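You operate a simulated robot arm through the tools that you are given. There is no shell and no other tool. Be economical: measure what you need, move in short steps, check, and stop when the job is done.

You run a simulated two-armed robot. Do the job below in one go: nothing can be reset, and whatever is moved stays where it is left.

TASK
Put the spool of blue wire in the large blue tray and update the stock knobs.
Fine: blue to OUT, green and yellow to LOW; their spools stay.

Only the result counts: the job must be done as asked and must still hold three seconds after the hand-in. Knocking over, shifting, dropping, spilling or breaking anything else fails it.

THE ROBOT
Two 7-joint arms with two-finger parallel grippers on one trunk, on a base that drives. Base frame: it is fixed to the floor where the robot stands at the start and does not move with it; the origin is under the middle of the robot, x ahead of it, y to its left, z up. Lengths are in m, angles in degrees, forces in N, time in s.
The left shoulder is at the start at [0.06, 0.143, 0.926], the right one opposite. With the tool pointing down near the work surface each hand reaches from about 0.2 to 0.52 m from the robot's upright axis, wherever it stands, measured 20 degrees to its own side. Places, roughly: large blue tray [-2.25, 0.75, 0.75]; yellow caddy [-2.25, 0.75, 0.25]. Payload 1.57 kg a hand.
Tool frame (each hand has its own): the origin (TCP) lies between the finger pads and is the grasp point; the fingertips stand 0.03 m ahead of it; z points along the fingers, y is the line along which they close. The gripper opens to 0.11 m. The fingers are 0.024 m wide and 0.012 m thick; the gripper's body (0.048 by 0.112 m) begins 0.078 m behind the TCP.
Orientation is told as [roll, pitch, yaw] about the base's x, y, z axes, in that order, counted from this pose: with the fingers straight down and closing along the base's y, the tool's x points along the base's -x, its y along +y and its z along -z.

THE INTERFACE
- The arms move only by the tool jog_arm. It takes "left_deltas", "right_deltas" or both (then of equal length, played together; a hand with none holds still); each is a list of rows, each an object (a shift or turn left out is 0, a gripper value left out holds the last) with "slide": the shift along the tool's x, y, z in m, a list of three; "rotation": the turn, a rotation vector about the tool's x, y, z in degrees, a list of three; "claw": the opening, from 0 (shut) to 1 (fully open). In form: [{"slide": [dx, dy, dz], "rotation": [rx, ry, rz], "claw": claw}, ...]. A call has 1 to 10 rows; each row is the pose to reach, as a shift and turn from the pose commanded when the call began, along the tool's axes at that moment. Each row takes 0.2 s and may step no farther than 0.05 m and 8.6 degrees from the row before; otherwise, or with a gripper value out of range, the whole call is refused. A pose out of reach is approached as far as the arm can. The call stops where the force on the tool passes 40 N (or 10 N more than at its start, if that is more) or the arm is blocked; 0.2 s more then pass. The fingers move at their own pace (about 0.045 m/s each) and stop on an object; they squeeze with about 43 N. The grip force told is the motor's: it shows also when the fingers shut on nothing. Time passes only in rows, and 0.2 s behind the last, so rows that repeat a pose let the fingers close. It gives the time, the measured TCP pose, the force on the tool (base axes), the opening and the grip force at its end, in the units of the frame above (readings bear some noise), with the torque about the TCP (base axes, N m) and any sound that the robot's microphone picked up.
- Cameras (640 x 400 px; columns grow to the right, rows downward): "scene" is now at [0.0463, -0.0201, 1.5358]; the picture's right is [-0.27, -0.96, 0.00], its down [-0.72, 0.20, -0.66] and it looks along [0.64, -0.18, -0.75] (base axes); focal length 235 px, centre (320, 200). "left" rides on the left gripper at [0.07, -0.016, -0.141] in its tool frame; the picture's right is [0.23, 0.97, 0.00], its down [-0.86, 0.20, -0.48] and it looks along [-0.47, 0.11, 0.88] (tool axes); focal length 222 px, centre (320, 200). "right" rides on the right gripper at [0.07, 0.016, -0.141] in its tool frame; the picture's right is [-0.23, 0.97, 0.00], its down [-0.86, -0.20, -0.48] and it looks along [-0.47, -0.11, 0.88] (tool axes); focal length 222 px, centre (320, 200). There is no depth. A picture from a camera that has moved, and an enlarged one, comes with that camera's place and axes in the base frame and with its lens.
- get_image(camera): a new picture of that camera. The clock stands still meanwhile.
- raise_lower(by): slides the trunk up (or, below 0, down) by that many m; the arms and the scene camera ride with it, the base frame stays. It gives what a move gives, with no picture.
- roll_base(legs): drives the robot by 1 to 6 legs, each [ahead, left, turn to the left] in m, m and degrees, along the robot's own axes; the way and the turn of a leg run together, so that a leg with both is an arc; at most 1.5 m and 180 degrees a leg. The arms and the cameras ride along, it lands a little off, and it stops where it bumps. It gives what a move gives.
- pan_tilt(pan, tilt): turns the head with the scene camera to pan (to the left, within 86 degrees either way) and tilt (down, from -29 to 69), counted from straight ahead of the robot. It gives what a move gives.
- enlarge(camera, box): a new picture of the part [left, top, right, bottom] of that camera's present view, enlarged. The clock stands still meanwhile.
- job_done(): hands the job in; it is judged then, once.

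Work in short steps. Places have to be worked out from the pictures, the camera data and where the tool is seen: move nearer, look again, correct. Check each grasp and each placing, and mend what went wrong. You have 120 turns and 108 pictures in all, those below and enlarged ones among them. Open the grippers and draw the arms clear of the work before you hand the job in, unless the task says otherwise; then end with one line.

The tools are called after "Request:" by a JSON object that holds its "op" and its "data". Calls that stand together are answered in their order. jog_arm: Moves the arms, as the interface text tells. Its arguments: {"type":"object","properties":{"left_deltas":{"type":"array"},"right_deltas":{"type":"array"}},"required":[]} The other tools are called the same way: raise_lower (by) slides the trunk up or down; roll_base (legs) drives the base; pan_tilt (pan, tilt) turns the head that bears the scene camera; get_image (camera) takes a picture; enlarge (camera, box) takes an enlarged picture of a part of a camera's view; job_done () hands the job in.

At the start:

```text
time_s: 0.0
left_position: [0.3897, -0.0257, 0.9997]
left_ee_rot: [0.0, 0.0, 0.1]
left_force: [0.2, 0.1, -0.6]
left_wrist_torque: [-0.02, -0.01, -0.02]
left_finger_gap: 0.1099
left_gripper_force: 0.1
right_position: [0.3514, -0.4, 1.0]
right_ee_rot: [0.0, -0.1, 0.1]
right_force: [-1.0, 0.1, 0.3]
right_wrist_torque: [-0.01, -0.01, 0.02]
right_finger_gap: 0.1101
right_gripper_force: 0.1
trunk travel left (down, up): [-0.525, 0.065]
robot x, y, heading: [-0.0036, -0.0044, 0.0]
head pan, tilt: [-15.5, 48.5]
```

scene: 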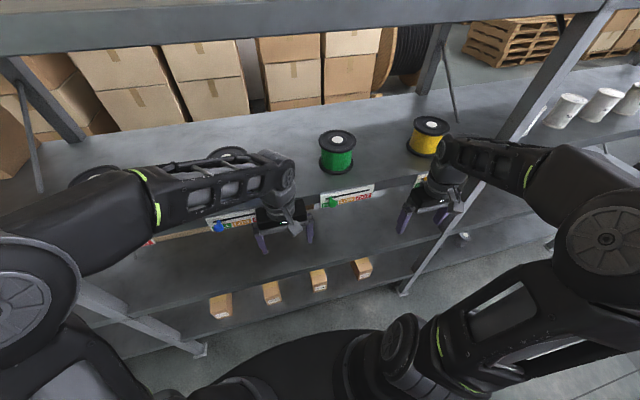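
right: 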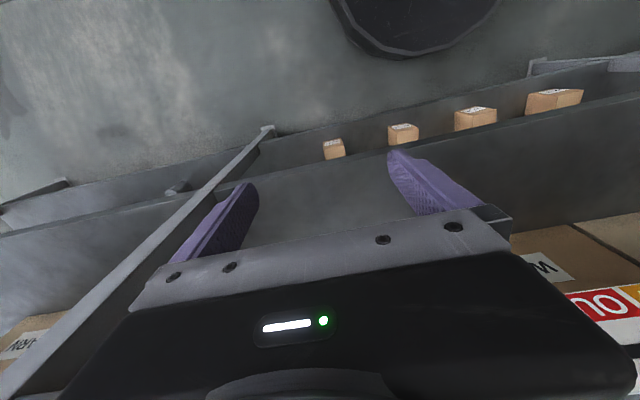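
left: 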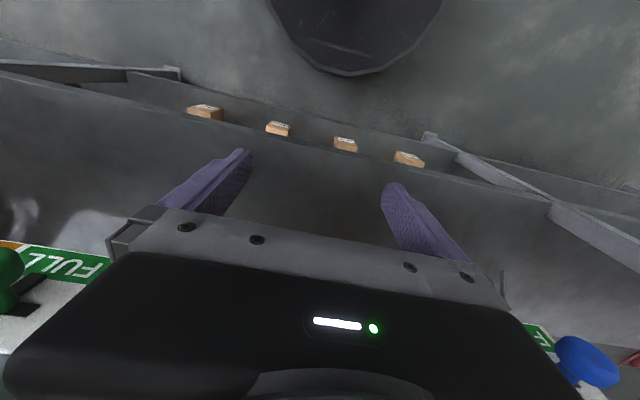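

The shelf has spools and label strips with knobs on its front edge; the left arm hides the blue spool. I look closer at the labels.

Request:
{"op": "enlarge", "data": {"camera": "scene", "box": [130, 100, 480, 300]}}

Request:
{"op": "enlarge", "data": {"camera": "scene", "box": [190, 170, 400, 260]}}

```text
1.83 times, centred on (305, 200) of scene
camera zoom: at [0.0463, -0.0201, 1.5358], right [-0.27, -0.96, 0.0], down [-0.72, 0.2, -0.66], along [0.64, -0.18, -0.75], focal length 430 px, centre (347, 200)
```

zoom: 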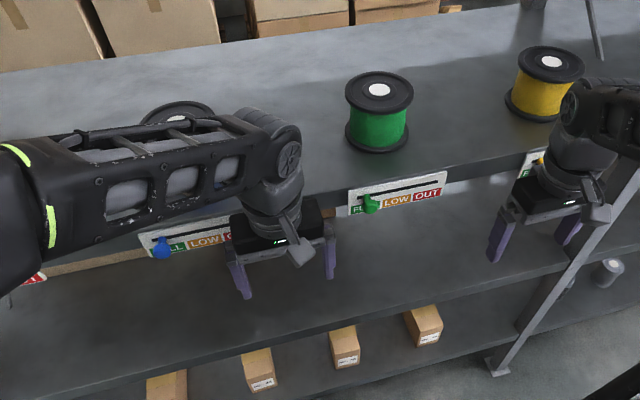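

```text
3.05 times, centred on (295, 215) of scene
camera zoom: at [0.0463, -0.0201, 1.5358], right [-0.27, -0.96, 0.0], down [-0.72, 0.2, -0.66], along [0.64, -0.18, -0.75], focal length 718 px, centre (396, 154)
```

zoom: 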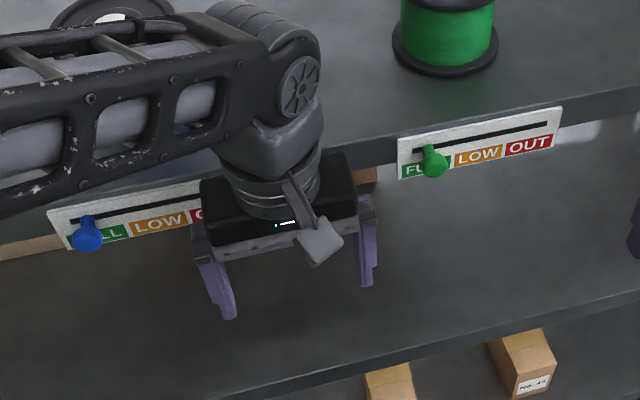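

By triangulation the knobs sit at about x 0.42, z 1.07 (blue y 0.12, green y -0.16), so the shelf deck is near z 1.09. I back the base off for a clear view.

Request:
{"op": "roll_base", "data": {"legs": [[-0.35, 0, 0]]}}

Request:
{"op": "pan_tilt", "data": {"pan": 0, "tilt": 35}}

Request:
{"op": "get_image", "data": {"camera": "scene"}}

```text
time_s: 2.3
left_position: [0.0362, -0.0256, 0.9995]
left_ee_rot: [0.0, 0.0, 0.1]
left_force: [0.7, 0.5, 0.4]
left_wrist_torque: [0.0, -0.05, 0.01]
left_finger_gap: 0.1099
left_gripper_force: 0.0
right_position: [-0.0011, -0.3999, 1.0006]
right_ee_rot: [0.0, 0.0, 0.0]
right_force: [-0.3, 0.0, -0.7]
right_wrist_torque: [0.01, 0.01, 0.0]
right_finger_gap: 0.1099
right_gripper_force: 0.0
trunk travel left (down, up): [-0.525, 0.065]
robot x, y, heading: [-0.3502, -0.0024, -0.2]
head pan, tilt: [-15.5, 48.5]
```

```text
time_s: 3.1
left_position: [0.0369, -0.0252, 0.9999]
left_ee_rot: [0.0, -0.1, -0.1]
left_force: [0.5, 0.4, -0.4]
left_wrist_torque: [0.0, -0.03, -0.01]
left_finger_gap: 0.1102
left_gripper_force: 0.0
right_position: [-0.0013, -0.4003, 0.9984]
right_ee_rot: [-0.1, -0.1, -0.1]
right_force: [-0.1, 0.6, 0.6]
right_wrist_torque: [0.01, -0.01, -0.01]
right_finger_gap: 0.1097
right_gripper_force: 0.0
trunk travel left (down, up): [-0.525, 0.065]
robot x, y, heading: [-0.3514, 0.0012, -0.1]
head pan, tilt: [0.0, 35.0]
```

```text
102 pictures are left
camera scene: at [-0.2928, 0.0007, 1.5554], right [0.0, -1.0, 0.0], down [-0.57, 0.0, -0.82], along [0.82, 0.0, -0.57], focal length 235 px, centre (320, 200)
```

scene: 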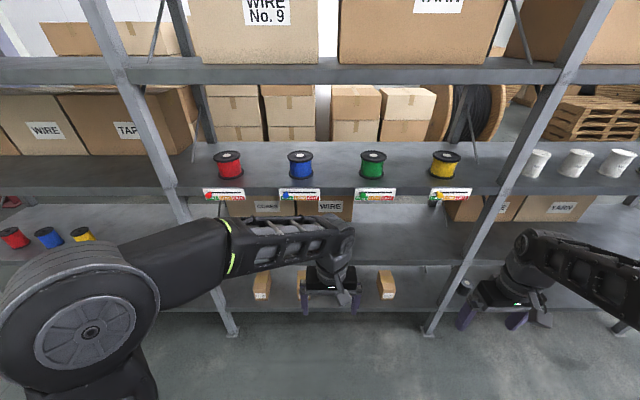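

Four spools (red, blue, green, yellow) stand on the deck. I enlarge to read the labels and knob states.

Request:
{"op": "enlarge", "data": {"camera": "scene", "box": [190, 140, 340, 234]}}

Request:
{"op": "enlarge", "data": {"camera": "scene", "box": [340, 140, 490, 234]}}

```text
4.26 times, centred on (265, 187) of scene
camera zoom: at [-0.2928, 0.0007, 1.5554], right [0.0, -1.0, 0.0], down [-0.57, 0.0, -0.82], along [0.82, 0.0, -0.57], focal length 1002 px, centre (554, 255)
```

zoom: 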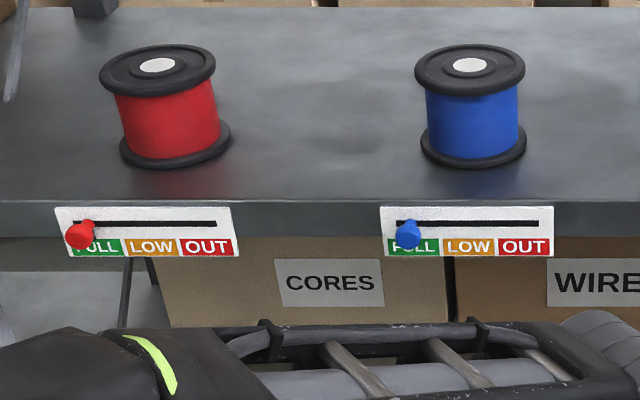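

```text
4.26 times, centred on (415, 187) of scene
camera zoom: at [-0.2928, 0.0007, 1.5554], right [0.0, -1.0, 0.0], down [-0.57, 0.0, -0.82], along [0.82, 0.0, -0.57], focal length 1002 px, centre (-84, 255)
```

zoom: 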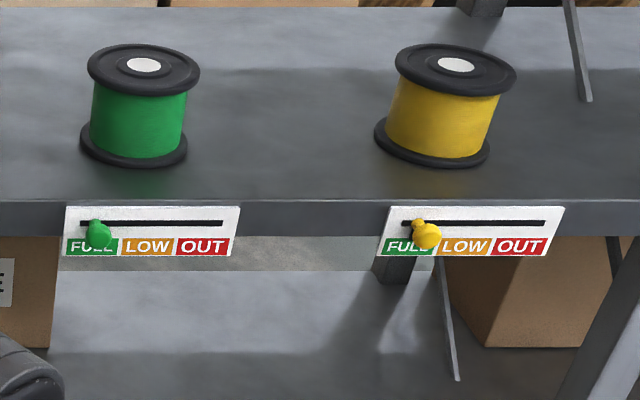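

Knob order is FULL/LOW/OUT left-to-right on each; knobs at about x 0.41, z 1.085, y 0.124 / -0.154 / -0.433. I swing the left gripper toward horizontal (about 24° downward) in front of the blue knob.

Request:
{"op": "jog_arm", "data": {"left_deltas": [{"slide": [-0.032, 0.019, -0.01], "rotation": [0, -8.25, 0], "claw": 0.5}, {"slide": [-0.064, 0.038, -0.02], "rotation": [0, -16.5, 0]}, {"slide": [-0.096, 0.057, -0.03], "rotation": [0, -24.75, 0]}, {"slide": [-0.128, 0.076, -0.04], "rotation": [0, -33, 0]}, {"slide": [-0.16, 0.095, -0.05], "rotation": [0, -41.25, 0]}, {"slide": [-0.192, 0.114, -0.06], "rotation": [0, -49.5, 0]}, {"slide": [-0.224, 0.133, -0.07], "rotation": [0, -57.75, 0]}, {"slide": [-0.256, 0.15, -0.08], "rotation": [0, -66, 0]}, {"slide": [-0.256, 0.15, -0.08], "rotation": [0, -66, 0]}]}}

Request:
{"op": "get_image", "data": {"camera": "left"}}

Request:
{"op": "get_image", "data": {"camera": "scene"}}

```text
time_s: 5.1
left_position: [0.2944, 0.1227, 1.0804]
left_ee_rot: [-0.1, -66.0, 0.0]
left_force: [0.7, 0.4, 0.3]
left_wrist_torque: [0.02, 0.0, -0.05]
left_finger_gap: 0.0552
left_gripper_force: 0.2
right_position: [-0.0007, -0.4003, 0.9996]
right_ee_rot: [0.0, -0.1, -0.1]
right_force: [0.3, 0.3, 0.5]
right_wrist_torque: [-0.03, 0.01, -0.01]
right_finger_gap: 0.1102
right_gripper_force: 0.0
trunk travel left (down, up): [-0.525, 0.065]
robot x, y, heading: [-0.3543, -0.0019, -0.1]
head pan, tilt: [0.0, 35.0]
```

```text
99 pictures are left
camera left: at [0.1363, 0.1072, 1.0739], right [-0.09, 0.97, -0.21], down [-0.09, 0.2, 0.98], along [0.99, 0.11, 0.07], focal length 222 px, centre (320, 200)
```

left: 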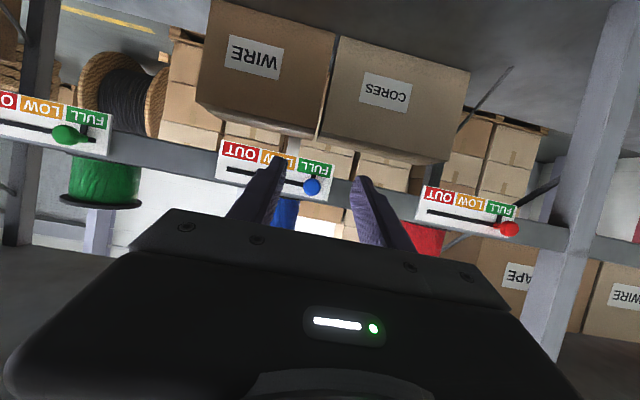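

```text
98 pictures are left
camera scene: at [-0.2931, 0.0005, 1.5555], right [0.0, -1.0, 0.0], down [-0.57, 0.0, -0.82], along [0.82, 0.0, -0.57], focal length 235 px, centre (320, 200)
```

scene: 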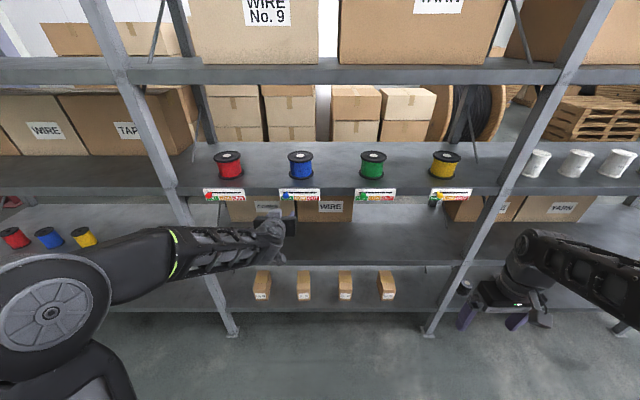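

The knob triangulates to about (0.415, 0.1245, 1.08). I advance so the open fingers straddle it, just short of the plate.

Request:
{"op": "jog_arm", "data": {"left_deltas": [{"slide": [-0.016, 0.001, 0.026]}, {"slide": [-0.03, 0.002, 0.052]}, {"slide": [-0.044, 0.002, 0.078]}, {"slide": [-0.044, 0.002, 0.078]}]}}

Request:
{"op": "enlarge", "data": {"camera": "left", "box": [200, 100, 440, 250]}}

Request:
{"op": "enlarge", "data": {"camera": "scene", "box": [240, 160, 340, 222]}}

```text
time_s: 6.1
left_position: [0.3833, 0.1258, 1.0898]
left_ee_rot: [0.0, -66.0, 0.1]
left_force: [0.8, 0.9, 0.9]
left_wrist_torque: [-0.03, 0.01, -0.04]
left_finger_gap: 0.0548
left_gripper_force: 0.0
right_position: [-0.0006, -0.3999, 0.9999]
right_ee_rot: [0.0, 0.0, 0.1]
right_force: [0.1, -0.5, 0.7]
right_wrist_torque: [-0.01, 0.01, 0.04]
right_finger_gap: 0.1101
right_gripper_force: 0.1
trunk travel left (down, up): [-0.525, 0.065]
robot x, y, heading: [-0.3526, 0.0013, 0.1]
head pan, tilt: [0.0, 35.0]
```

```text
2.67 times, centred on (320, 175) of left
camera zoom: at [0.2251, 0.1101, 1.0833], right [-0.09, 0.97, -0.21], down [-0.09, 0.2, 0.98], along [0.99, 0.11, 0.07], focal length 592 px, centre (320, 267)
```

zoom: 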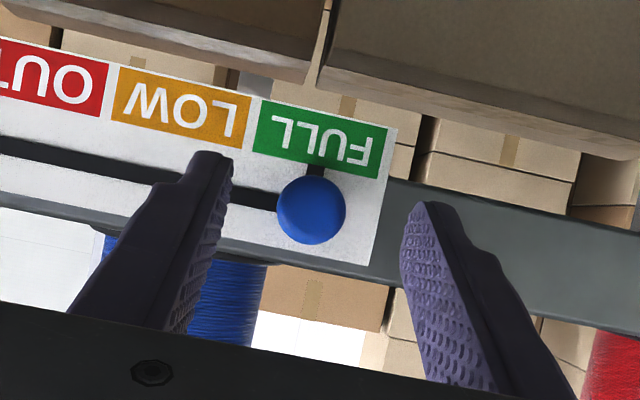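

```text
6.40 times, centred on (290, 191) of scene
camera zoom: at [-0.293, 0.0008, 1.5555], right [0.0, -1.0, 0.0], down [-0.57, 0.0, -0.82], along [0.82, 0.0, -0.57], focal length 1507 px, centre (512, 258)
```

zoom: 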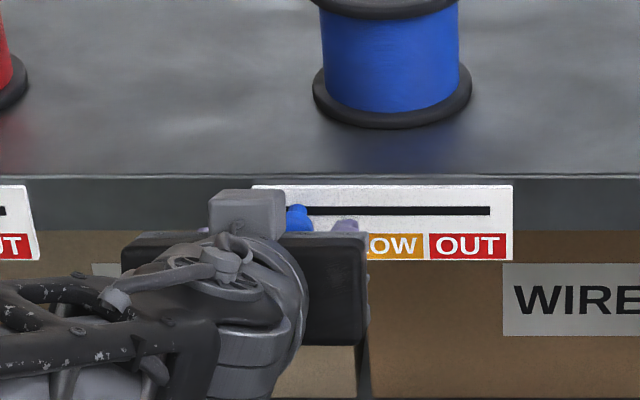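

The fingers straddle the blue knob well, about 1 cm short. I advance 1 cm and close gently onto it.

Request:
{"op": "jog_arm", "data": {"left_deltas": [{"slide": [-0.002, -0.0013, 0.006]}, {"slide": [-0.004, -0.0013, 0.011], "claw": 0.5}, {"slide": [-0.004, -0.0013, 0.011], "claw": 0}, {"slide": [-0.004, -0.0013, 0.011], "claw": 0}, {"slide": [-0.004, -0.0013, 0.011], "claw": 0}, {"slide": [-0.004, -0.0013, 0.011], "claw": 0}]}}

Request:
{"op": "enlarge", "data": {"camera": "left", "box": [200, 100, 440, 250]}}

```text
time_s: 7.5
left_position: [0.394, 0.1239, 1.0882]
left_ee_rot: [0.0, -66.0, 0.0]
left_force: [0.9, -3.3, -0.5]
left_wrist_torque: [0.0, -0.02, 0.15]
left_finger_gap: 0.0205
left_gripper_force: 31.7
right_position: [-0.0011, -0.4008, 0.9995]
right_ee_rot: [0.1, -0.1, 0.0]
right_force: [-0.3, 0.0, 0.3]
right_wrist_torque: [-0.01, 0.0, 0.02]
right_finger_gap: 0.1099
right_gripper_force: 0.0
trunk travel left (down, up): [-0.525, 0.065]
robot x, y, heading: [-0.3491, -0.0021, 0.3]
head pan, tilt: [0.0, 35.0]
```

```text
2.67 times, centred on (320, 175) of left
camera zoom: at [0.2366, 0.1086, 1.0818], right [-0.09, 0.97, -0.21], down [-0.09, 0.2, 0.98], along [0.99, 0.11, 0.07], focal length 592 px, centre (320, 267)
```

zoom: 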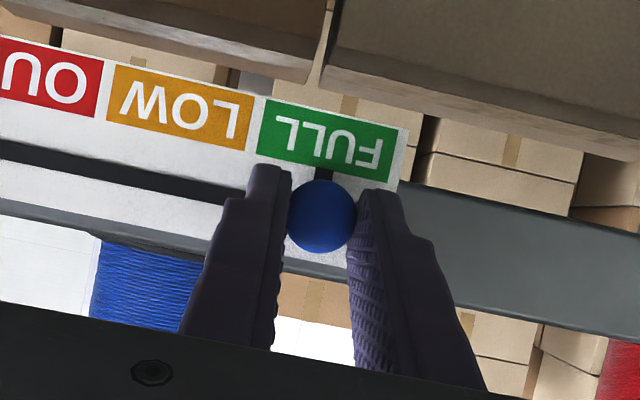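

The knob is held (gap 0.0205). I slide it 5 cm toward -y and check.

Request:
{"op": "jog_arm", "data": {"left_deltas": [{"slide": [0, -0.0125, 0]}, {"slide": [0, -0.025, 0]}, {"slide": [0, -0.0375, 0]}, {"slide": [0, -0.05, 0]}, {"slide": [0, -0.05, 0]}]}}

Request:
{"op": "enlarge", "data": {"camera": "left", "box": [200, 100, 440, 250]}}

```text
time_s: 8.7
left_position: [0.3943, 0.0752, 1.0876]
left_ee_rot: [-0.1, -66.0, 0.0]
left_force: [-2.4, -0.8, -1.9]
left_wrist_torque: [-0.02, 0.04, 0.25]
left_finger_gap: 0.0205
left_gripper_force: 33.8
right_position: [-0.0015, -0.3997, 0.999]
right_ee_rot: [-0.1, 0.1, 0.0]
right_force: [0.7, 0.5, 0.3]
right_wrist_torque: [-0.03, -0.01, 0.02]
right_finger_gap: 0.11
right_gripper_force: 0.0
trunk travel left (down, up): [-0.525, 0.065]
robot x, y, heading: [-0.3555, -0.0008, -0.2]
head pan, tilt: [0.0, 35.0]
```

```text
2.67 times, centred on (320, 175) of left
camera zoom: at [0.2366, 0.0592, 1.0818], right [-0.09, 0.97, -0.21], down [-0.09, 0.2, 0.98], along [0.99, 0.11, 0.07], focal length 592 px, centre (320, 267)
```

zoom: 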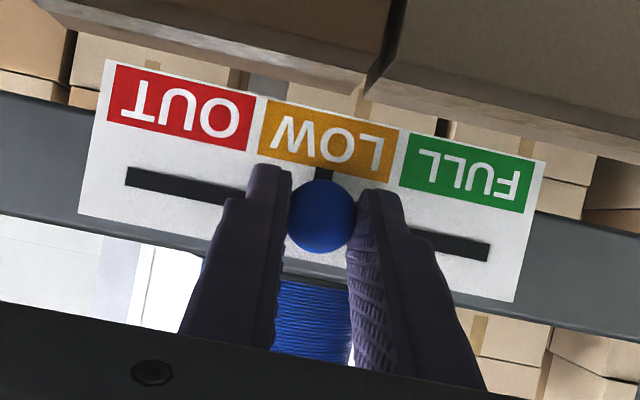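

5 cm lands centred on LOW, so the pitch is about 0.05 m. Slide another 5 cm to OUT.

Request:
{"op": "jog_arm", "data": {"left_deltas": [{"slide": [0, -0.0125, 0]}, {"slide": [0, -0.025, 0]}, {"slide": [0, -0.0375, 0]}, {"slide": [0, -0.05, 0]}, {"slide": [0, -0.05, 0]}]}}

Request:
{"op": "jog_arm", "data": {"left_deltas": [{"claw": 0.5}, {"claw": 0.5}, {"claw": 0.5}]}}

Request:
{"op": "enlarge", "data": {"camera": "left", "box": [200, 100, 440, 250]}}

```text
time_s: 9.9
left_position: [0.3945, 0.0243, 1.0875]
left_ee_rot: [0.1, -66.0, 0.0]
left_force: [-4.6, 0.7, -1.0]
left_wrist_torque: [0.02, 0.01, 0.26]
left_finger_gap: 0.0206
left_gripper_force: 34.3
right_position: [-0.0013, -0.3992, 0.9997]
right_ee_rot: [0.0, 0.1, 0.1]
right_force: [1.0, -1.1, -0.2]
right_wrist_torque: [-0.03, 0.0, 0.01]
right_finger_gap: 0.1098
right_gripper_force: 0.1
trunk travel left (down, up): [-0.525, 0.065]
robot x, y, heading: [-0.3542, -0.0007, -0.1]
head pan, tilt: [0.0, 35.0]
```

```text
time_s: 10.7
left_position: [0.3942, 0.0255, 1.0876]
left_ee_rot: [0.0, -65.9, -0.1]
left_force: [-0.5, 0.0, -0.3]
left_wrist_torque: [-0.02, -0.04, 0.01]
left_finger_gap: 0.055
left_gripper_force: 0.1
right_position: [-0.0008, -0.3999, 0.9985]
right_ee_rot: [0.0, 0.0, 0.0]
right_force: [-0.1, -0.5, 0.4]
right_wrist_torque: [-0.01, 0.0, -0.01]
right_finger_gap: 0.1103
right_gripper_force: 0.1
trunk travel left (down, up): [-0.525, 0.065]
robot x, y, heading: [-0.3525, -0.0018, -0.1]
head pan, tilt: [0.0, 35.0]
```

```text
2.67 times, centred on (320, 175) of left
camera zoom: at [0.2371, 0.0095, 1.0815], right [-0.09, 0.97, -0.21], down [-0.09, 0.2, 0.98], along [0.99, 0.11, 0.07], focal length 592 px, centre (320, 267)
```

zoom: 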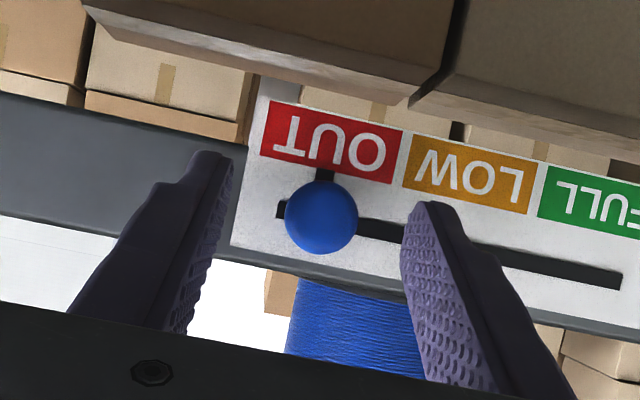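

Blue reads OUT. I back off, shift 0.178 m toward -y and straddle the green knob (expected y -0.154).

Request:
{"op": "jog_arm", "data": {"left_deltas": [{"slide": [0, 0, -0.04]}, {"slide": [0, 0, -0.07]}, {"slide": [0, -0.045, -0.07]}, {"slide": [0, -0.09, -0.07]}, {"slide": [0, -0.135, -0.07]}, {"slide": [0, -0.179, -0.07]}, {"slide": [0, -0.179, -0.035]}, {"slide": [0, -0.179, -0.015]}, {"slide": [0, -0.179, -0.015]}]}}

Request:
{"op": "enlarge", "data": {"camera": "left", "box": [200, 100, 440, 250]}}

```text
time_s: 12.7
left_position: [0.3812, -0.1552, 1.0934]
left_ee_rot: [0.0, -66.0, 0.0]
left_force: [0.3, -0.6, 0.4]
left_wrist_torque: [-0.01, -0.03, 0.02]
left_finger_gap: 0.0552
left_gripper_force: 0.1
right_position: [-0.0013, -0.4011, 0.9999]
right_ee_rot: [0.1, 0.0, 0.0]
right_force: [0.7, -0.6, -0.2]
right_wrist_torque: [0.0, -0.02, 0.02]
right_finger_gap: 0.11
right_gripper_force: 0.1
trunk travel left (down, up): [-0.525, 0.065]
robot x, y, heading: [-0.3529, 0.0013, -0.1]
head pan, tilt: [0.0, 35.0]
```

```text
2.67 times, centred on (320, 175) of left
camera zoom: at [0.2229, -0.17, 1.0879], right [-0.09, 0.97, -0.21], down [-0.09, 0.2, 0.98], along [0.99, 0.11, 0.07], focal length 592 px, centre (320, 267)
```

zoom: 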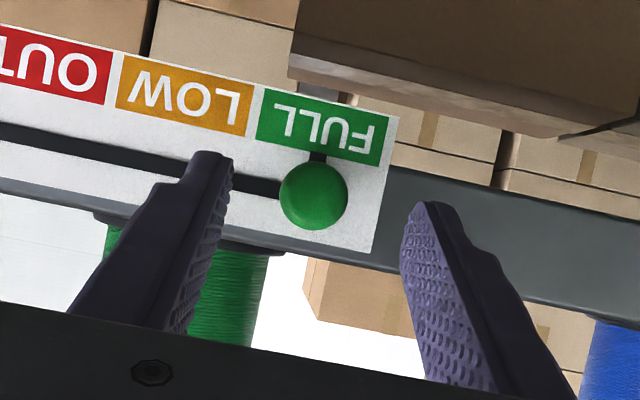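

Well straddled (knob y about -0.156). Advance, close, and slide 5 cm to LOW.

Request:
{"op": "jog_arm", "data": {"left_deltas": [{"slide": [0, -0.001, 0.015]}, {"slide": [0, -0.001, 0.015], "claw": 0}, {"slide": [0, -0.001, 0.015], "claw": 0}, {"slide": [0, -0.001, 0.015], "claw": 0}, {"slide": [0, -0.001, 0.015], "claw": 0}, {"slide": [0, -0.014, 0.015]}, {"slide": [0, -0.026, 0.015]}, {"slide": [0, -0.039, 0.015]}, {"slide": [0, -0.051, 0.015]}, {"slide": [0, -0.051, 0.015]}]}}

Request:
{"op": "enlarge", "data": {"camera": "left", "box": [200, 100, 440, 250]}}

```text
time_s: 14.9
left_position: [0.3946, -0.2057, 1.0885]
left_ee_rot: [0.0, -66.1, 0.0]
left_force: [2.2, -0.1, 4.7]
left_wrist_torque: [0.0, -0.26, 0.26]
left_finger_gap: 0.0203
left_gripper_force: 33.6
right_position: [0.0, -0.4003, 0.9997]
right_ee_rot: [0.1, -0.1, -0.1]
right_force: [-0.6, 0.3, 0.4]
right_wrist_torque: [-0.01, -0.02, 0.01]
right_finger_gap: 0.1099
right_gripper_force: 0.0
trunk travel left (down, up): [-0.525, 0.065]
robot x, y, heading: [-0.3507, -0.0029, 0.2]
head pan, tilt: [0.0, 35.0]
```

```text
2.67 times, centred on (320, 175) of left
camera zoom: at [0.2366, -0.2206, 1.0822], right [-0.09, 0.97, -0.21], down [-0.09, 0.2, 0.98], along [0.99, 0.11, 0.07], focal length 592 px, centre (320, 267)
```

zoom: 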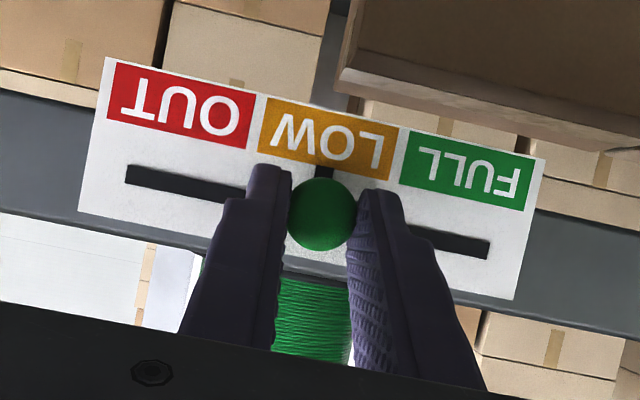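

Green reads LOW. I release, back off, and drive 0.28 m to the right to reach yellow with the same arm.

Request:
{"op": "jog_arm", "data": {"left_deltas": [{"claw": 0.5}, {"claw": 0.5}, {"claw": 0.5}, {"slide": [0, 0, -0.04]}, {"slide": [0, 0, -0.07]}]}}

Request:
{"op": "roll_base", "data": {"legs": [[0, -0.23, 0]]}}

Request:
{"op": "enlarge", "data": {"camera": "left", "box": [200, 100, 440, 250]}}

```text
time_s: 16.1
left_position: [0.3306, -0.2067, 1.116]
left_ee_rot: [-0.1, -66.0, 0.1]
left_force: [0.0, -0.1, 0.6]
left_wrist_torque: [-0.02, 0.01, -0.03]
left_finger_gap: 0.055
left_gripper_force: 0.1
right_position: [-0.0014, -0.4007, 0.9995]
right_ee_rot: [0.1, 0.0, 0.0]
right_force: [-0.2, -0.1, -0.4]
right_wrist_torque: [0.03, 0.04, -0.01]
right_finger_gap: 0.11
right_gripper_force: 0.1
trunk travel left (down, up): [-0.525, 0.065]
robot x, y, heading: [-0.3518, 0.0001, 0.0]
head pan, tilt: [0.0, 35.0]
```

```text
time_s: 17.8
left_position: [0.3306, -0.437, 1.1163]
left_ee_rot: [0.2, -66.0, -0.1]
left_force: [0.4, -0.5, 0.3]
left_wrist_torque: [0.02, -0.04, 0.03]
left_finger_gap: 0.0551
left_gripper_force: 0.0
right_position: [-0.0007, -0.632, 0.9998]
right_ee_rot: [0.2, 0.0, 0.0]
right_force: [0.6, 0.7, 0.3]
right_wrist_torque: [0.02, 0.01, 0.02]
right_finger_gap: 0.11
right_gripper_force: 0.0
trunk travel left (down, up): [-0.525, 0.065]
robot x, y, heading: [-0.3524, -0.2291, -0.0]
head pan, tilt: [0.0, 35.0]
```

```text
2.67 times, centred on (320, 175) of left
camera zoom: at [0.1726, -0.4524, 1.1107], right [-0.09, 0.97, -0.21], down [-0.09, 0.2, 0.98], along [0.99, 0.11, 0.07], focal length 592 px, centre (320, 267)
```

zoom: 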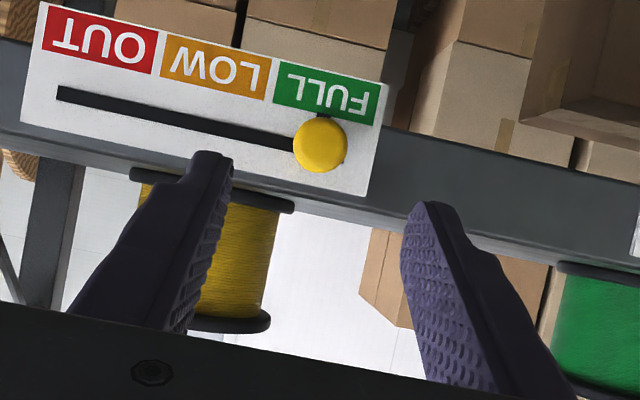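

Yellow knob triangulates to y -0.436, matching the TCP. Advance 7 cm, close, slide 5 cm to LOW.

Request:
{"op": "jog_arm", "data": {"left_deltas": [{"slide": [0, 0, 0.035]}, {"slide": [0, 0, 0.069]}, {"slide": [0, 0.0005, 0.07], "claw": 0}, {"slide": [0, 0.0005, 0.07], "claw": 0}, {"slide": [0, 0.0005, 0.07], "claw": 0}, {"slide": [0, 0.0005, 0.07], "claw": 0}, {"slide": [0, -0.014, 0.07]}, {"slide": [0, -0.03, 0.07]}, {"slide": [0, -0.0495, 0.07]}, {"slide": [0, -0.0495, 0.07]}]}}

Request:
{"op": "enlarge", "data": {"camera": "left", "box": [200, 100, 440, 250]}}

```text
time_s: 20.0
left_position: [0.392, -0.4693, 1.0874]
left_ee_rot: [-0.1, -66.3, 0.2]
left_force: [22.3, 1.1, 16.1]
left_wrist_torque: [0.01, -0.67, -0.18]
left_finger_gap: 0.0209
left_gripper_force: 34.2
left hand out of reach, approached as far as the arm can: row 9, 10
right_position: [0.001, -0.6305, 1.0]
right_ee_rot: [0.0, 0.1, 0.1]
right_force: [0.0, -0.8, 0.5]
right_wrist_torque: [0.0, 0.01, 0.04]
right_finger_gap: 0.1101
right_gripper_force: 0.1
trunk travel left (down, up): [-0.525, 0.065]
robot x, y, heading: [-0.3511, -0.2333, 0.1]
head pan, tilt: [0.0, 35.0]
```

```text
2.67 times, centred on (320, 175) of left
camera zoom: at [0.2339, -0.4864, 1.0804], right [-0.09, 0.97, -0.21], down [-0.09, 0.2, 0.98], along [0.99, 0.11, 0.07], focal length 592 px, centre (320, 267)
```

zoom: 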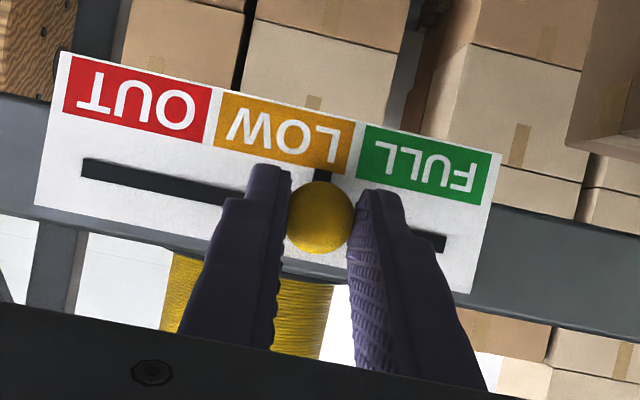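

The arm ran out of reach about 1.5 cm short. I release, back off, and drive 8 cm further right to finish.

Request:
{"op": "jog_arm", "data": {"left_deltas": [{"claw": 0.5}, {"claw": 0.5}, {"claw": 0.5}, {"slide": [0, 0.02, -0.035]}, {"slide": [0, 0.04, -0.07]}, {"slide": [0, 0.04, -0.07]}]}}

Request:
{"op": "roll_base", "data": {"legs": [[0, -0.1, 0]]}}

Request:
{"op": "enlarge", "data": {"camera": "left", "box": [200, 100, 440, 250]}}

```text
time_s: 21.4
left_position: [0.3247, -0.4316, 1.1132]
left_ee_rot: [-0.1, -66.0, 0.2]
left_force: [0.1, 0.1, -0.3]
left_wrist_torque: [0.0, 0.0, 0.01]
left_finger_gap: 0.055
left_gripper_force: 0.0
right_position: [0.0006, -0.6311, 1.0006]
right_ee_rot: [0.0, 0.0, -0.1]
right_force: [0.1, 0.0, -0.1]
right_wrist_torque: [-0.01, 0.01, -0.05]
right_finger_gap: 0.1099
right_gripper_force: 0.0
trunk travel left (down, up): [-0.525, 0.065]
robot x, y, heading: [-0.3524, -0.2307, 0.3]
head pan, tilt: [0.0, 35.0]
```

```text
time_s: 22.5
left_position: [0.325, -0.5315, 1.1123]
left_ee_rot: [0.1, -66.0, 0.0]
left_force: [0.1, -0.9, 0.2]
left_wrist_torque: [0.04, -0.03, 0.06]
left_finger_gap: 0.0548
left_gripper_force: 0.1
right_position: [-0.0003, -0.7321, 0.9992]
right_ee_rot: [0.0, 0.1, 0.0]
right_force: [0.0, -1.1, 0.6]
right_wrist_torque: [0.04, 0.0, 0.01]
right_finger_gap: 0.1099
right_gripper_force: 0.3
trunk travel left (down, up): [-0.525, 0.065]
robot x, y, heading: [-0.3569, -0.3266, -0.2]
head pan, tilt: [0.0, 35.0]
```

```text
2.67 times, centred on (320, 175) of left
camera zoom: at [0.1674, -0.5485, 1.1064], right [-0.09, 0.97, -0.21], down [-0.09, 0.2, 0.98], along [0.99, 0.11, 0.07], focal length 592 px, centre (320, 267)
```

zoom: 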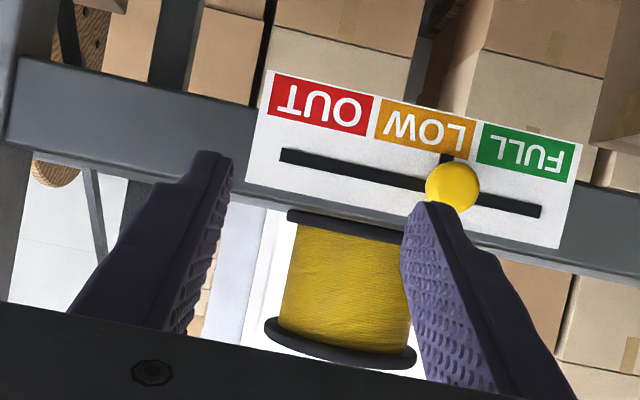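

Knob now at about y -0.471; target -0.486. Realign, advance, close and slide the remaining 1.5 cm.

Request:
{"op": "jog_arm", "data": {"left_deltas": [{"slide": [-0.003, 0.03, 0]}, {"slide": [-0.0055, 0.0605, 0.01]}, {"slide": [-0.0055, 0.0605, 0.042]}, {"slide": [-0.0055, 0.0605, 0.073]}, {"slide": [-0.0055, 0.0605, 0.073], "claw": 0}, {"slide": [-0.0055, 0.0605, 0.073], "claw": 0}, {"slide": [-0.0055, 0.0605, 0.073], "claw": 0}, {"slide": [-0.0055, 0.0605, 0.073], "claw": 0}, {"slide": [-0.0055, 0.046, 0.073]}, {"slide": [-0.0055, 0.046, 0.073]}]}}

Request:
{"op": "enlarge", "data": {"camera": "left", "box": [200, 100, 440, 250]}}

```text
time_s: 24.7
left_position: [0.3949, -0.4853, 1.0881]
left_ee_rot: [0.0, -65.9, -0.1]
left_force: [1.2, 0.4, 3.1]
left_wrist_torque: [0.01, -0.01, -0.28]
left_finger_gap: 0.0204
left_gripper_force: 33.9
right_position: [-0.0004, -0.7306, 1.0005]
right_ee_rot: [0.0, -0.1, 0.1]
right_force: [-0.4, 0.3, -0.9]
right_wrist_torque: [0.02, -0.01, -0.02]
right_finger_gap: 0.1097
right_gripper_force: 0.0
trunk travel left (down, up): [-0.525, 0.065]
robot x, y, heading: [-0.3521, -0.3315, -0.1]
head pan, tilt: [0.0, 35.0]
```

```text
2.67 times, centred on (320, 175) of left
camera zoom: at [0.236, -0.5013, 1.0824], right [-0.09, 0.97, -0.21], down [-0.09, 0.2, 0.98], along [0.99, 0.11, 0.07], focal length 592 px, centre (320, 267)
```

zoom: 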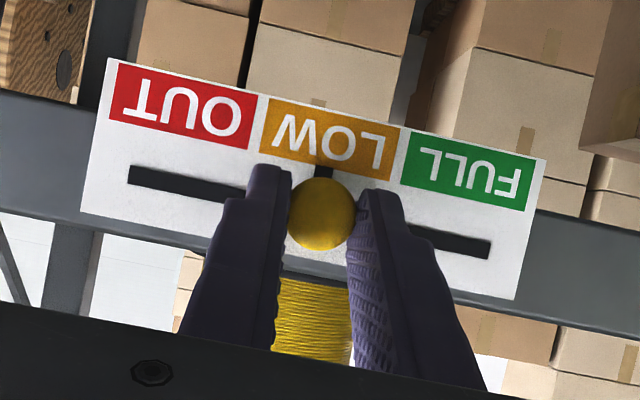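

Yellow reads LOW. I release and retract, raise the trunk and drive back left in front of the blue spool.

Request:
{"op": "jog_arm", "data": {"left_deltas": [{"claw": 0.5}, {"claw": 0.5}, {"claw": 0.5}, {"slide": [0, 0, -0.04]}, {"slide": [0, 0, -0.08], "claw": 1}, {"slide": [0, 0, -0.12]}]}}

Request:
{"op": "raise_lower", "data": {"by": 0.06}}

Request:
{"op": "roll_base", "data": {"legs": [[0, 0.4, 0]]}}

Request:
{"op": "get_image", "data": {"camera": "left"}}

Request:
{"op": "enlarge", "data": {"camera": "scene", "box": [240, 140, 480, 290]}}

```text
time_s: 26.1
left_position: [0.2826, -0.4859, 1.1368]
left_ee_rot: [-0.2, -66.0, 0.0]
left_force: [-0.1, 0.2, 0.1]
left_wrist_torque: [-0.01, -0.01, -0.01]
left_finger_gap: 0.1071
left_gripper_force: 0.0
right_position: [-0.0015, -0.7315, 1.0003]
right_ee_rot: [0.0, 0.0, 0.0]
right_force: [-0.1, -0.6, 0.4]
right_wrist_torque: [0.0, -0.02, 0.01]
right_finger_gap: 0.11
right_gripper_force: 0.1
trunk travel left (down, up): [-0.525, 0.065]
robot x, y, heading: [-0.3514, -0.3314, -0.1]
head pan, tilt: [0.0, 35.0]
```

```text
time_s: 27.1
left_position: [0.2853, -0.4846, 1.1954]
left_ee_rot: [0.1, -66.0, -0.1]
left_force: [0.1, 0.4, -0.5]
left_wrist_torque: [0.0, -0.01, -0.02]
left_finger_gap: 0.1101
left_gripper_force: 0.0
right_position: [0.0003, -0.7306, 1.0586]
right_ee_rot: [0.0, 0.0, 0.0]
right_force: [0.1, 0.1, 0.3]
right_wrist_torque: [0.0, -0.01, 0.02]
right_finger_gap: 0.1098
right_gripper_force: 0.0
trunk travel left (down, up): [-0.585, 0.005]
robot x, y, heading: [-0.3482, -0.3302, -0.1]
head pan, tilt: [0.0, 35.0]
```

```text
time_s: 29.6
left_position: [0.2848, -0.0826, 1.1952]
left_ee_rot: [0.0, -66.0, 0.2]
left_force: [-0.2, 0.6, -0.2]
left_wrist_torque: [-0.02, -0.02, -0.01]
left_finger_gap: 0.11
left_gripper_force: 0.1
right_position: [0.0006, -0.3276, 1.0602]
right_ee_rot: [0.0, 0.0, 0.2]
right_force: [0.2, 0.8, -0.2]
right_wrist_torque: [-0.03, 0.01, 0.01]
right_finger_gap: 0.1099
right_gripper_force: 0.0
trunk travel left (down, up): [-0.585, 0.005]
robot x, y, heading: [-0.3506, 0.0684, -0.2]
head pan, tilt: [0.0, 35.0]
```

```text
86 pictures are left
camera left: at [0.1262, -0.0988, 1.1902], right [-0.09, 0.97, -0.21], down [-0.09, 0.2, 0.98], along [0.99, 0.11, 0.07], focal length 222 px, centre (320, 200)
```

left: 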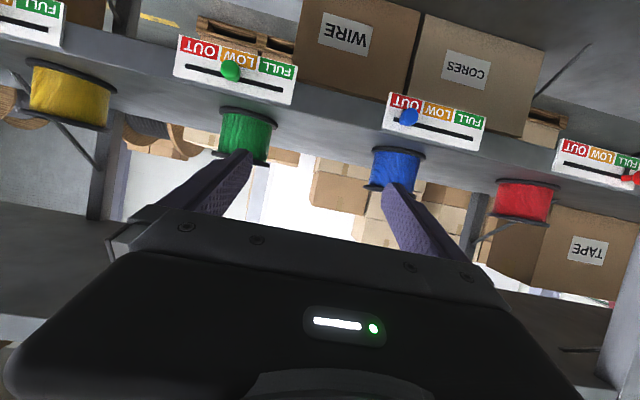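

```text
2.67 times, centred on (360, 215) of scene
camera zoom: at [-0.2933, 0.0724, 1.6155], right [0.0, -1.0, 0.0], down [-0.57, 0.0, -0.82], along [0.82, 0.0, -0.57], focal length 628 px, centre (213, 160)
```

zoom: 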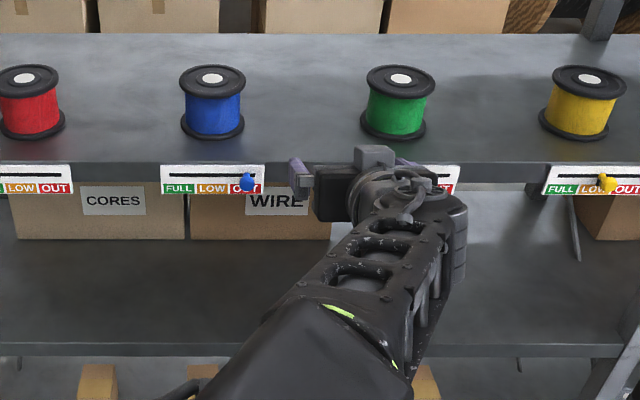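

All three knobs read right. Blue spool is at y≈0.072, x≈0.53–0.57, mid height ≈1.13. I move the open gripper in front of it and look again.

Request:
{"op": "jog_arm", "data": {"left_deltas": [{"slide": [0, 0.04, 0]}, {"slide": [0, 0.08, 0]}, {"slide": [0, 0.12, 0]}, {"slide": [0, 0.155, 0.0]}, {"slide": [-0.016, 0.155, 0.036]}, {"slide": [-0.016, 0.155, 0.036]}]}}

Request:
{"op": "get_image", "data": {"camera": "left"}}

Request:
{"op": "enlarge", "data": {"camera": "left", "box": [220, 90, 420, 215]}}

Request:
{"op": "enlarge", "data": {"camera": "scene", "box": [260, 140, 380, 215]}}

```text
time_s: 31.0
left_position: [0.3213, 0.0724, 1.1961]
left_ee_rot: [0.0, -65.9, 0.1]
left_force: [-0.6, -0.8, 0.5]
left_wrist_torque: [-0.01, 0.01, 0.02]
left_finger_gap: 0.1099
left_gripper_force: 0.1
right_position: [-0.0014, -0.3289, 1.0607]
right_ee_rot: [0.1, 0.0, 0.1]
right_force: [-0.5, 1.1, 1.4]
right_wrist_torque: [0.0, 0.03, -0.01]
right_finger_gap: 0.1101
right_gripper_force: 0.1
trunk travel left (down, up): [-0.585, 0.005]
robot x, y, heading: [-0.3507, 0.0735, 0.2]
head pan, tilt: [0.0, 35.0]
```

```text
84 pictures are left
camera left: at [0.1639, 0.0558, 1.1896], right [-0.09, 0.97, -0.21], down [-0.09, 0.2, 0.98], along [0.99, 0.11, 0.07], focal length 222 px, centre (320, 200)
```

left: 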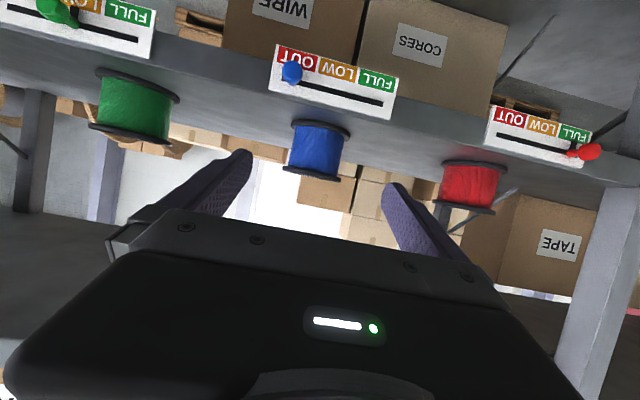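

```text
3.20 times, centred on (320, 152) of left
camera zoom: at [0.1639, 0.0558, 1.1896], right [-0.09, 0.97, -0.21], down [-0.09, 0.2, 0.98], along [0.99, 0.11, 0.07], focal length 711 px, centre (320, 352)
```

zoom: 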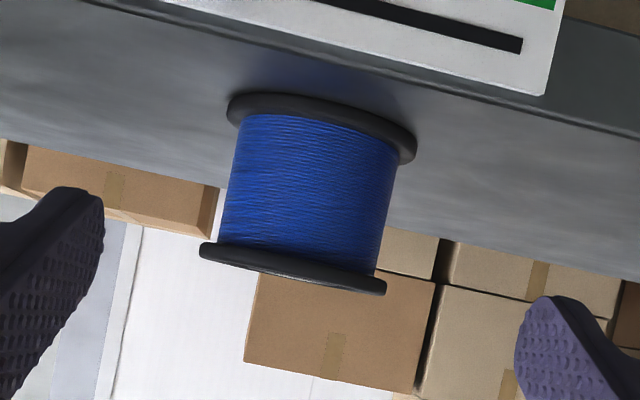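

```text
5.33 times, centred on (320, 178) of scene
camera zoom: at [-0.2948, 0.0715, 1.6155], right [0.0, -1.0, 0.0], down [-0.57, 0.0, -0.82], along [0.82, 0.0, -0.57], focal length 1256 px, centre (320, 320)
```

zoom: 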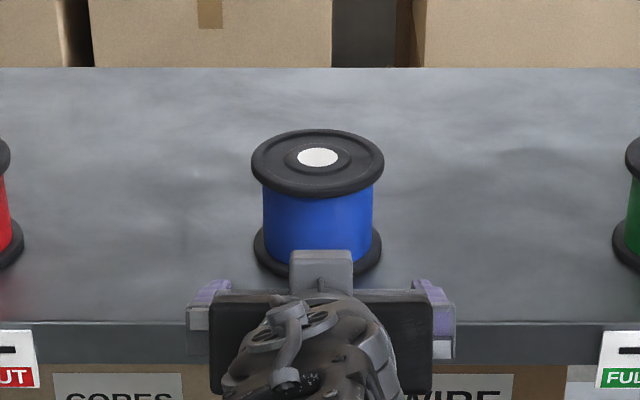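

Spool centre ≈ (0.532, 0.073), from z≈1.10 to 1.18, flange Ø≈0.098, so barrel mid z≈1.143. I lower the open gripper to that height in front of the shelf and drive 0.15 m forward for reach.

Request:
{"op": "jog_arm", "data": {"left_deltas": [{"slide": [0.032, 0.0, -0.008]}, {"slide": [0.0647, 0.0, -0.015]}, {"slide": [0.0647, 0.0, -0.015]}]}}

Request:
{"op": "roll_base", "data": {"legs": [[0.15, 0, 0]]}}

Request:
{"op": "get_image", "data": {"camera": "left"}}

Request:
{"op": "get_image", "data": {"camera": "scene"}}

```text
time_s: 31.8
left_position: [0.2827, 0.0704, 1.142]
left_ee_rot: [0.0, -66.0, 0.2]
left_force: [0.1, -0.4, 0.2]
left_wrist_torque: [0.01, 0.01, 0.04]
left_finger_gap: 0.1098
left_gripper_force: 0.1
right_position: [-0.0007, -0.3295, 1.0603]
right_ee_rot: [0.0, 0.0, 0.1]
right_force: [-0.4, 0.0, -0.3]
right_wrist_torque: [-0.01, 0.01, 0.02]
right_finger_gap: 0.1099
right_gripper_force: 0.0
trunk travel left (down, up): [-0.585, 0.005]
robot x, y, heading: [-0.3534, 0.0702, -0.0]
head pan, tilt: [0.0, 35.0]
```

```text
time_s: 33.2
left_position: [0.4338, 0.0703, 1.1417]
left_ee_rot: [0.1, -65.9, 0.1]
left_force: [0.5, 0.5, -0.4]
left_wrist_torque: [0.01, -0.01, -0.01]
left_finger_gap: 0.11
left_gripper_force: 0.0
right_position: [0.1509, -0.3286, 1.0603]
right_ee_rot: [-0.1, 0.1, 0.1]
right_force: [0.8, 0.6, -0.1]
right_wrist_torque: [0.01, 0.02, 0.01]
right_finger_gap: 0.1099
right_gripper_force: 0.1
trunk travel left (down, up): [-0.585, 0.005]
robot x, y, heading: [-0.2028, 0.0713, 0.3]
head pan, tilt: [0.0, 35.0]
```

```text
81 pictures are left
camera left: at [0.2759, 0.055, 1.1359], right [-0.09, 0.97, -0.21], down [-0.09, 0.2, 0.98], along [0.99, 0.11, 0.07], focal length 222 px, centre (320, 200)
```

left: 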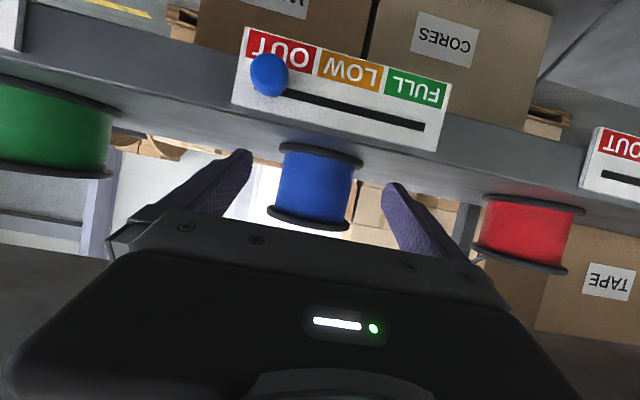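

```text
80 pictures are left
camera scene: at [-0.1416, 0.0716, 1.6154], right [0.0, -1.0, 0.0], down [-0.57, 0.0, -0.82], along [0.82, 0.0, -0.57], focal length 235 px, centre (320, 200)
```

scene: 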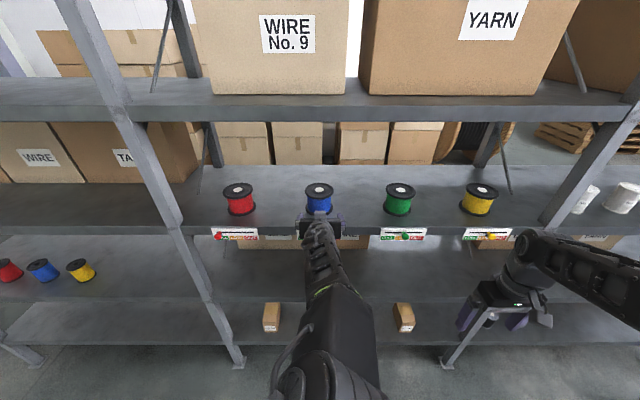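

Aligned: spool centre (0.532, 0.074, 1.141). I advance 9.5 cm horizontally with a small y correction, fingers open.

Request:
{"op": "jog_arm", "data": {"left_deltas": [{"slide": [-0.009, 0.0035, 0.02]}, {"slide": [-0.019, 0.0035, 0.043]}, {"slide": [-0.029, 0.0035, 0.065]}, {"slide": [-0.039, 0.0035, 0.086]}, {"slide": [-0.039, 0.0035, 0.086]}]}}

Request:
{"op": "get_image", "data": {"camera": "left"}}

Request:
{"op": "enlarge", "data": {"camera": "scene", "box": [260, 160, 380, 235]}}

```text
time_s: 34.4
left_position: [0.5269, 0.0748, 1.1428]
left_ee_rot: [0.0, -66.0, 0.0]
left_force: [-1.0, -0.2, -0.3]
left_wrist_torque: [0.01, 0.01, 0.03]
left_finger_gap: 0.1098
left_gripper_force: 0.1
right_position: [0.1476, -0.3289, 1.0594]
right_ee_rot: [0.0, 0.0, 0.1]
right_force: [0.9, -0.6, -0.1]
right_wrist_torque: [-0.01, 0.0, 0.03]
right_finger_gap: 0.11
right_gripper_force: 0.1
trunk travel left (down, up): [-0.585, 0.005]
robot x, y, heading: [-0.2033, 0.0707, 0.2]
head pan, tilt: [0.0, 35.0]
```

```text
79 pictures are left
camera left: at [0.3689, 0.0581, 1.1368], right [-0.09, 0.97, -0.21], down [-0.09, 0.2, 0.98], along [0.99, 0.11, 0.07], focal length 222 px, centre (320, 200)
```

left: 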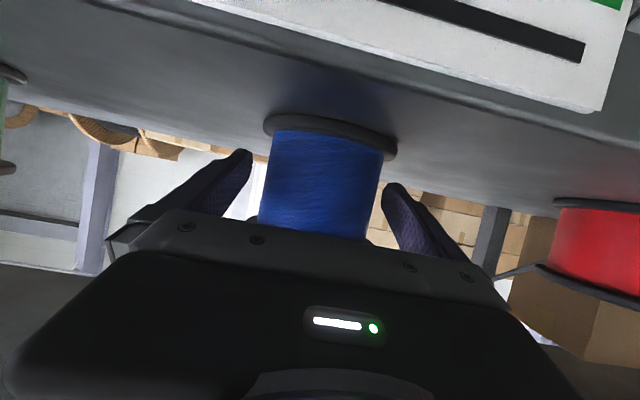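

```text
5.33 times, centred on (320, 198) of scene
camera zoom: at [-0.1439, 0.0716, 1.6155], right [0.0, -1.0, 0.0], down [-0.57, 0.0, -0.82], along [0.82, 0.0, -0.57], focal length 1256 px, centre (320, 213)
```

zoom: 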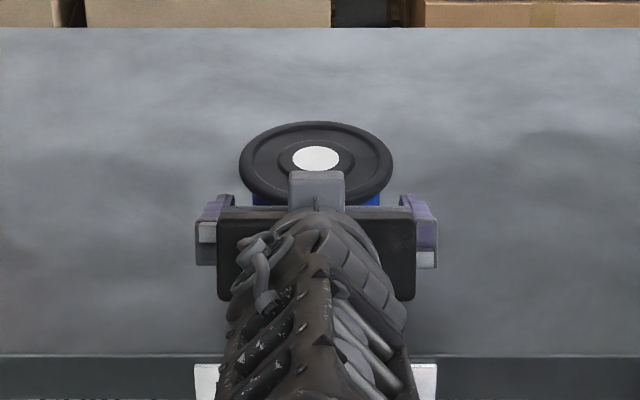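

Fingers flank the barrel between the flanges. I advance 7 mm more to centre and close.

Request:
{"op": "jog_arm", "data": {"left_deltas": [{"slide": [-0.003, -0.0005, 0.0064]}, {"slide": [-0.003, -0.0005, 0.0064], "claw": 0.6}, {"slide": [-0.003, -0.0005, 0.0064], "claw": 0.0}, {"slide": [-0.003, -0.0005, 0.0064], "claw": 0.0}, {"slide": [-0.003, -0.0005, 0.0064], "claw": 0.0}, {"slide": [-0.003, -0.0005, 0.0064], "claw": 0.0}]}}

Request:
{"op": "get_image", "data": {"camera": "left"}}

```text
time_s: 35.8
left_position: [0.5351, 0.0734, 1.1435]
left_ee_rot: [0.0, -66.1, 0.0]
left_force: [0.6, 1.7, 0.6]
left_wrist_torque: [-0.05, -0.03, -0.03]
left_finger_gap: 0.083
left_gripper_force: 43.0
right_position: [0.1478, -0.3288, 1.0607]
right_ee_rot: [0.0, 0.1, 0.1]
right_force: [-0.6, 0.3, -0.4]
right_wrist_torque: [0.0, -0.01, 0.0]
right_finger_gap: 0.1102
right_gripper_force: 0.1
trunk travel left (down, up): [-0.585, 0.005]
robot x, y, heading: [-0.2016, 0.0757, 0.1]
head pan, tilt: [0.0, 35.0]
```

```text
77 pictures are left
camera left: at [0.3762, 0.0582, 1.1371], right [-0.09, 0.97, -0.21], down [-0.09, 0.2, 0.98], along [0.99, 0.11, 0.07], focal length 222 px, centre (320, 200)
```

left: 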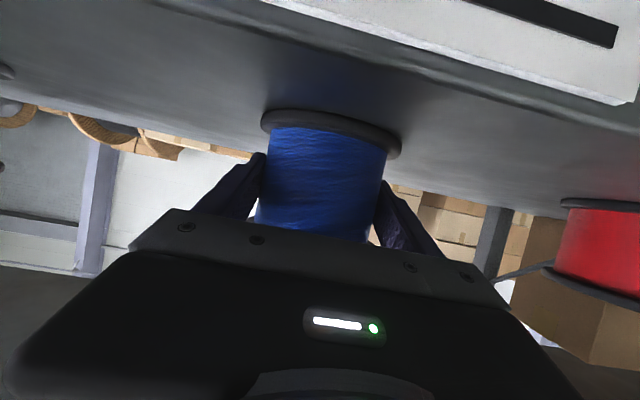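

Gripped at 0.083 m with 43 N. I lift 5 cm and check.

Request:
{"op": "jog_arm", "data": {"left_deltas": [{"slide": [-0.0114, 0, -0.0051]}, {"slide": [-0.0228, 0, -0.0102]}, {"slide": [-0.0342, 0, -0.0153]}, {"slide": [-0.0457, 0, -0.0203]}, {"slide": [-0.0457, 0, -0.0203]}]}}

Request:
{"op": "get_image", "data": {"camera": "left"}}

```text
time_s: 37.0
left_position: [0.5343, 0.0735, 1.1933]
left_ee_rot: [0.1, -65.9, 0.1]
left_force: [-0.1, 0.4, -6.0]
left_wrist_torque: [0.0, 0.0, -0.01]
left_finger_gap: 0.0831
left_gripper_force: 42.8
right_position: [0.1492, -0.3301, 1.0586]
right_ee_rot: [-0.1, 0.0, 0.0]
right_force: [-0.3, -0.3, 1.2]
right_wrist_torque: [-0.01, -0.01, 0.03]
right_finger_gap: 0.11
right_gripper_force: 0.1
trunk travel left (down, up): [-0.585, 0.005]
robot x, y, heading: [-0.2014, 0.0733, 0.2]
head pan, tilt: [0.0, 35.0]
```

```text
76 pictures are left
camera left: at [0.3766, 0.058, 1.1869], right [-0.09, 0.97, -0.21], down [-0.09, 0.2, 0.98], along [0.99, 0.11, 0.07], focal length 222 px, centre (320, 200)
```

left: 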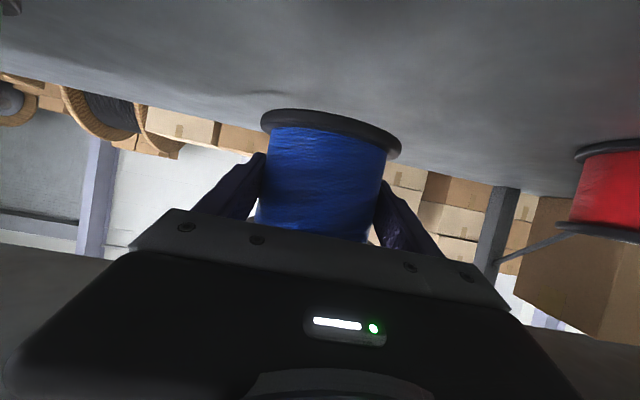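

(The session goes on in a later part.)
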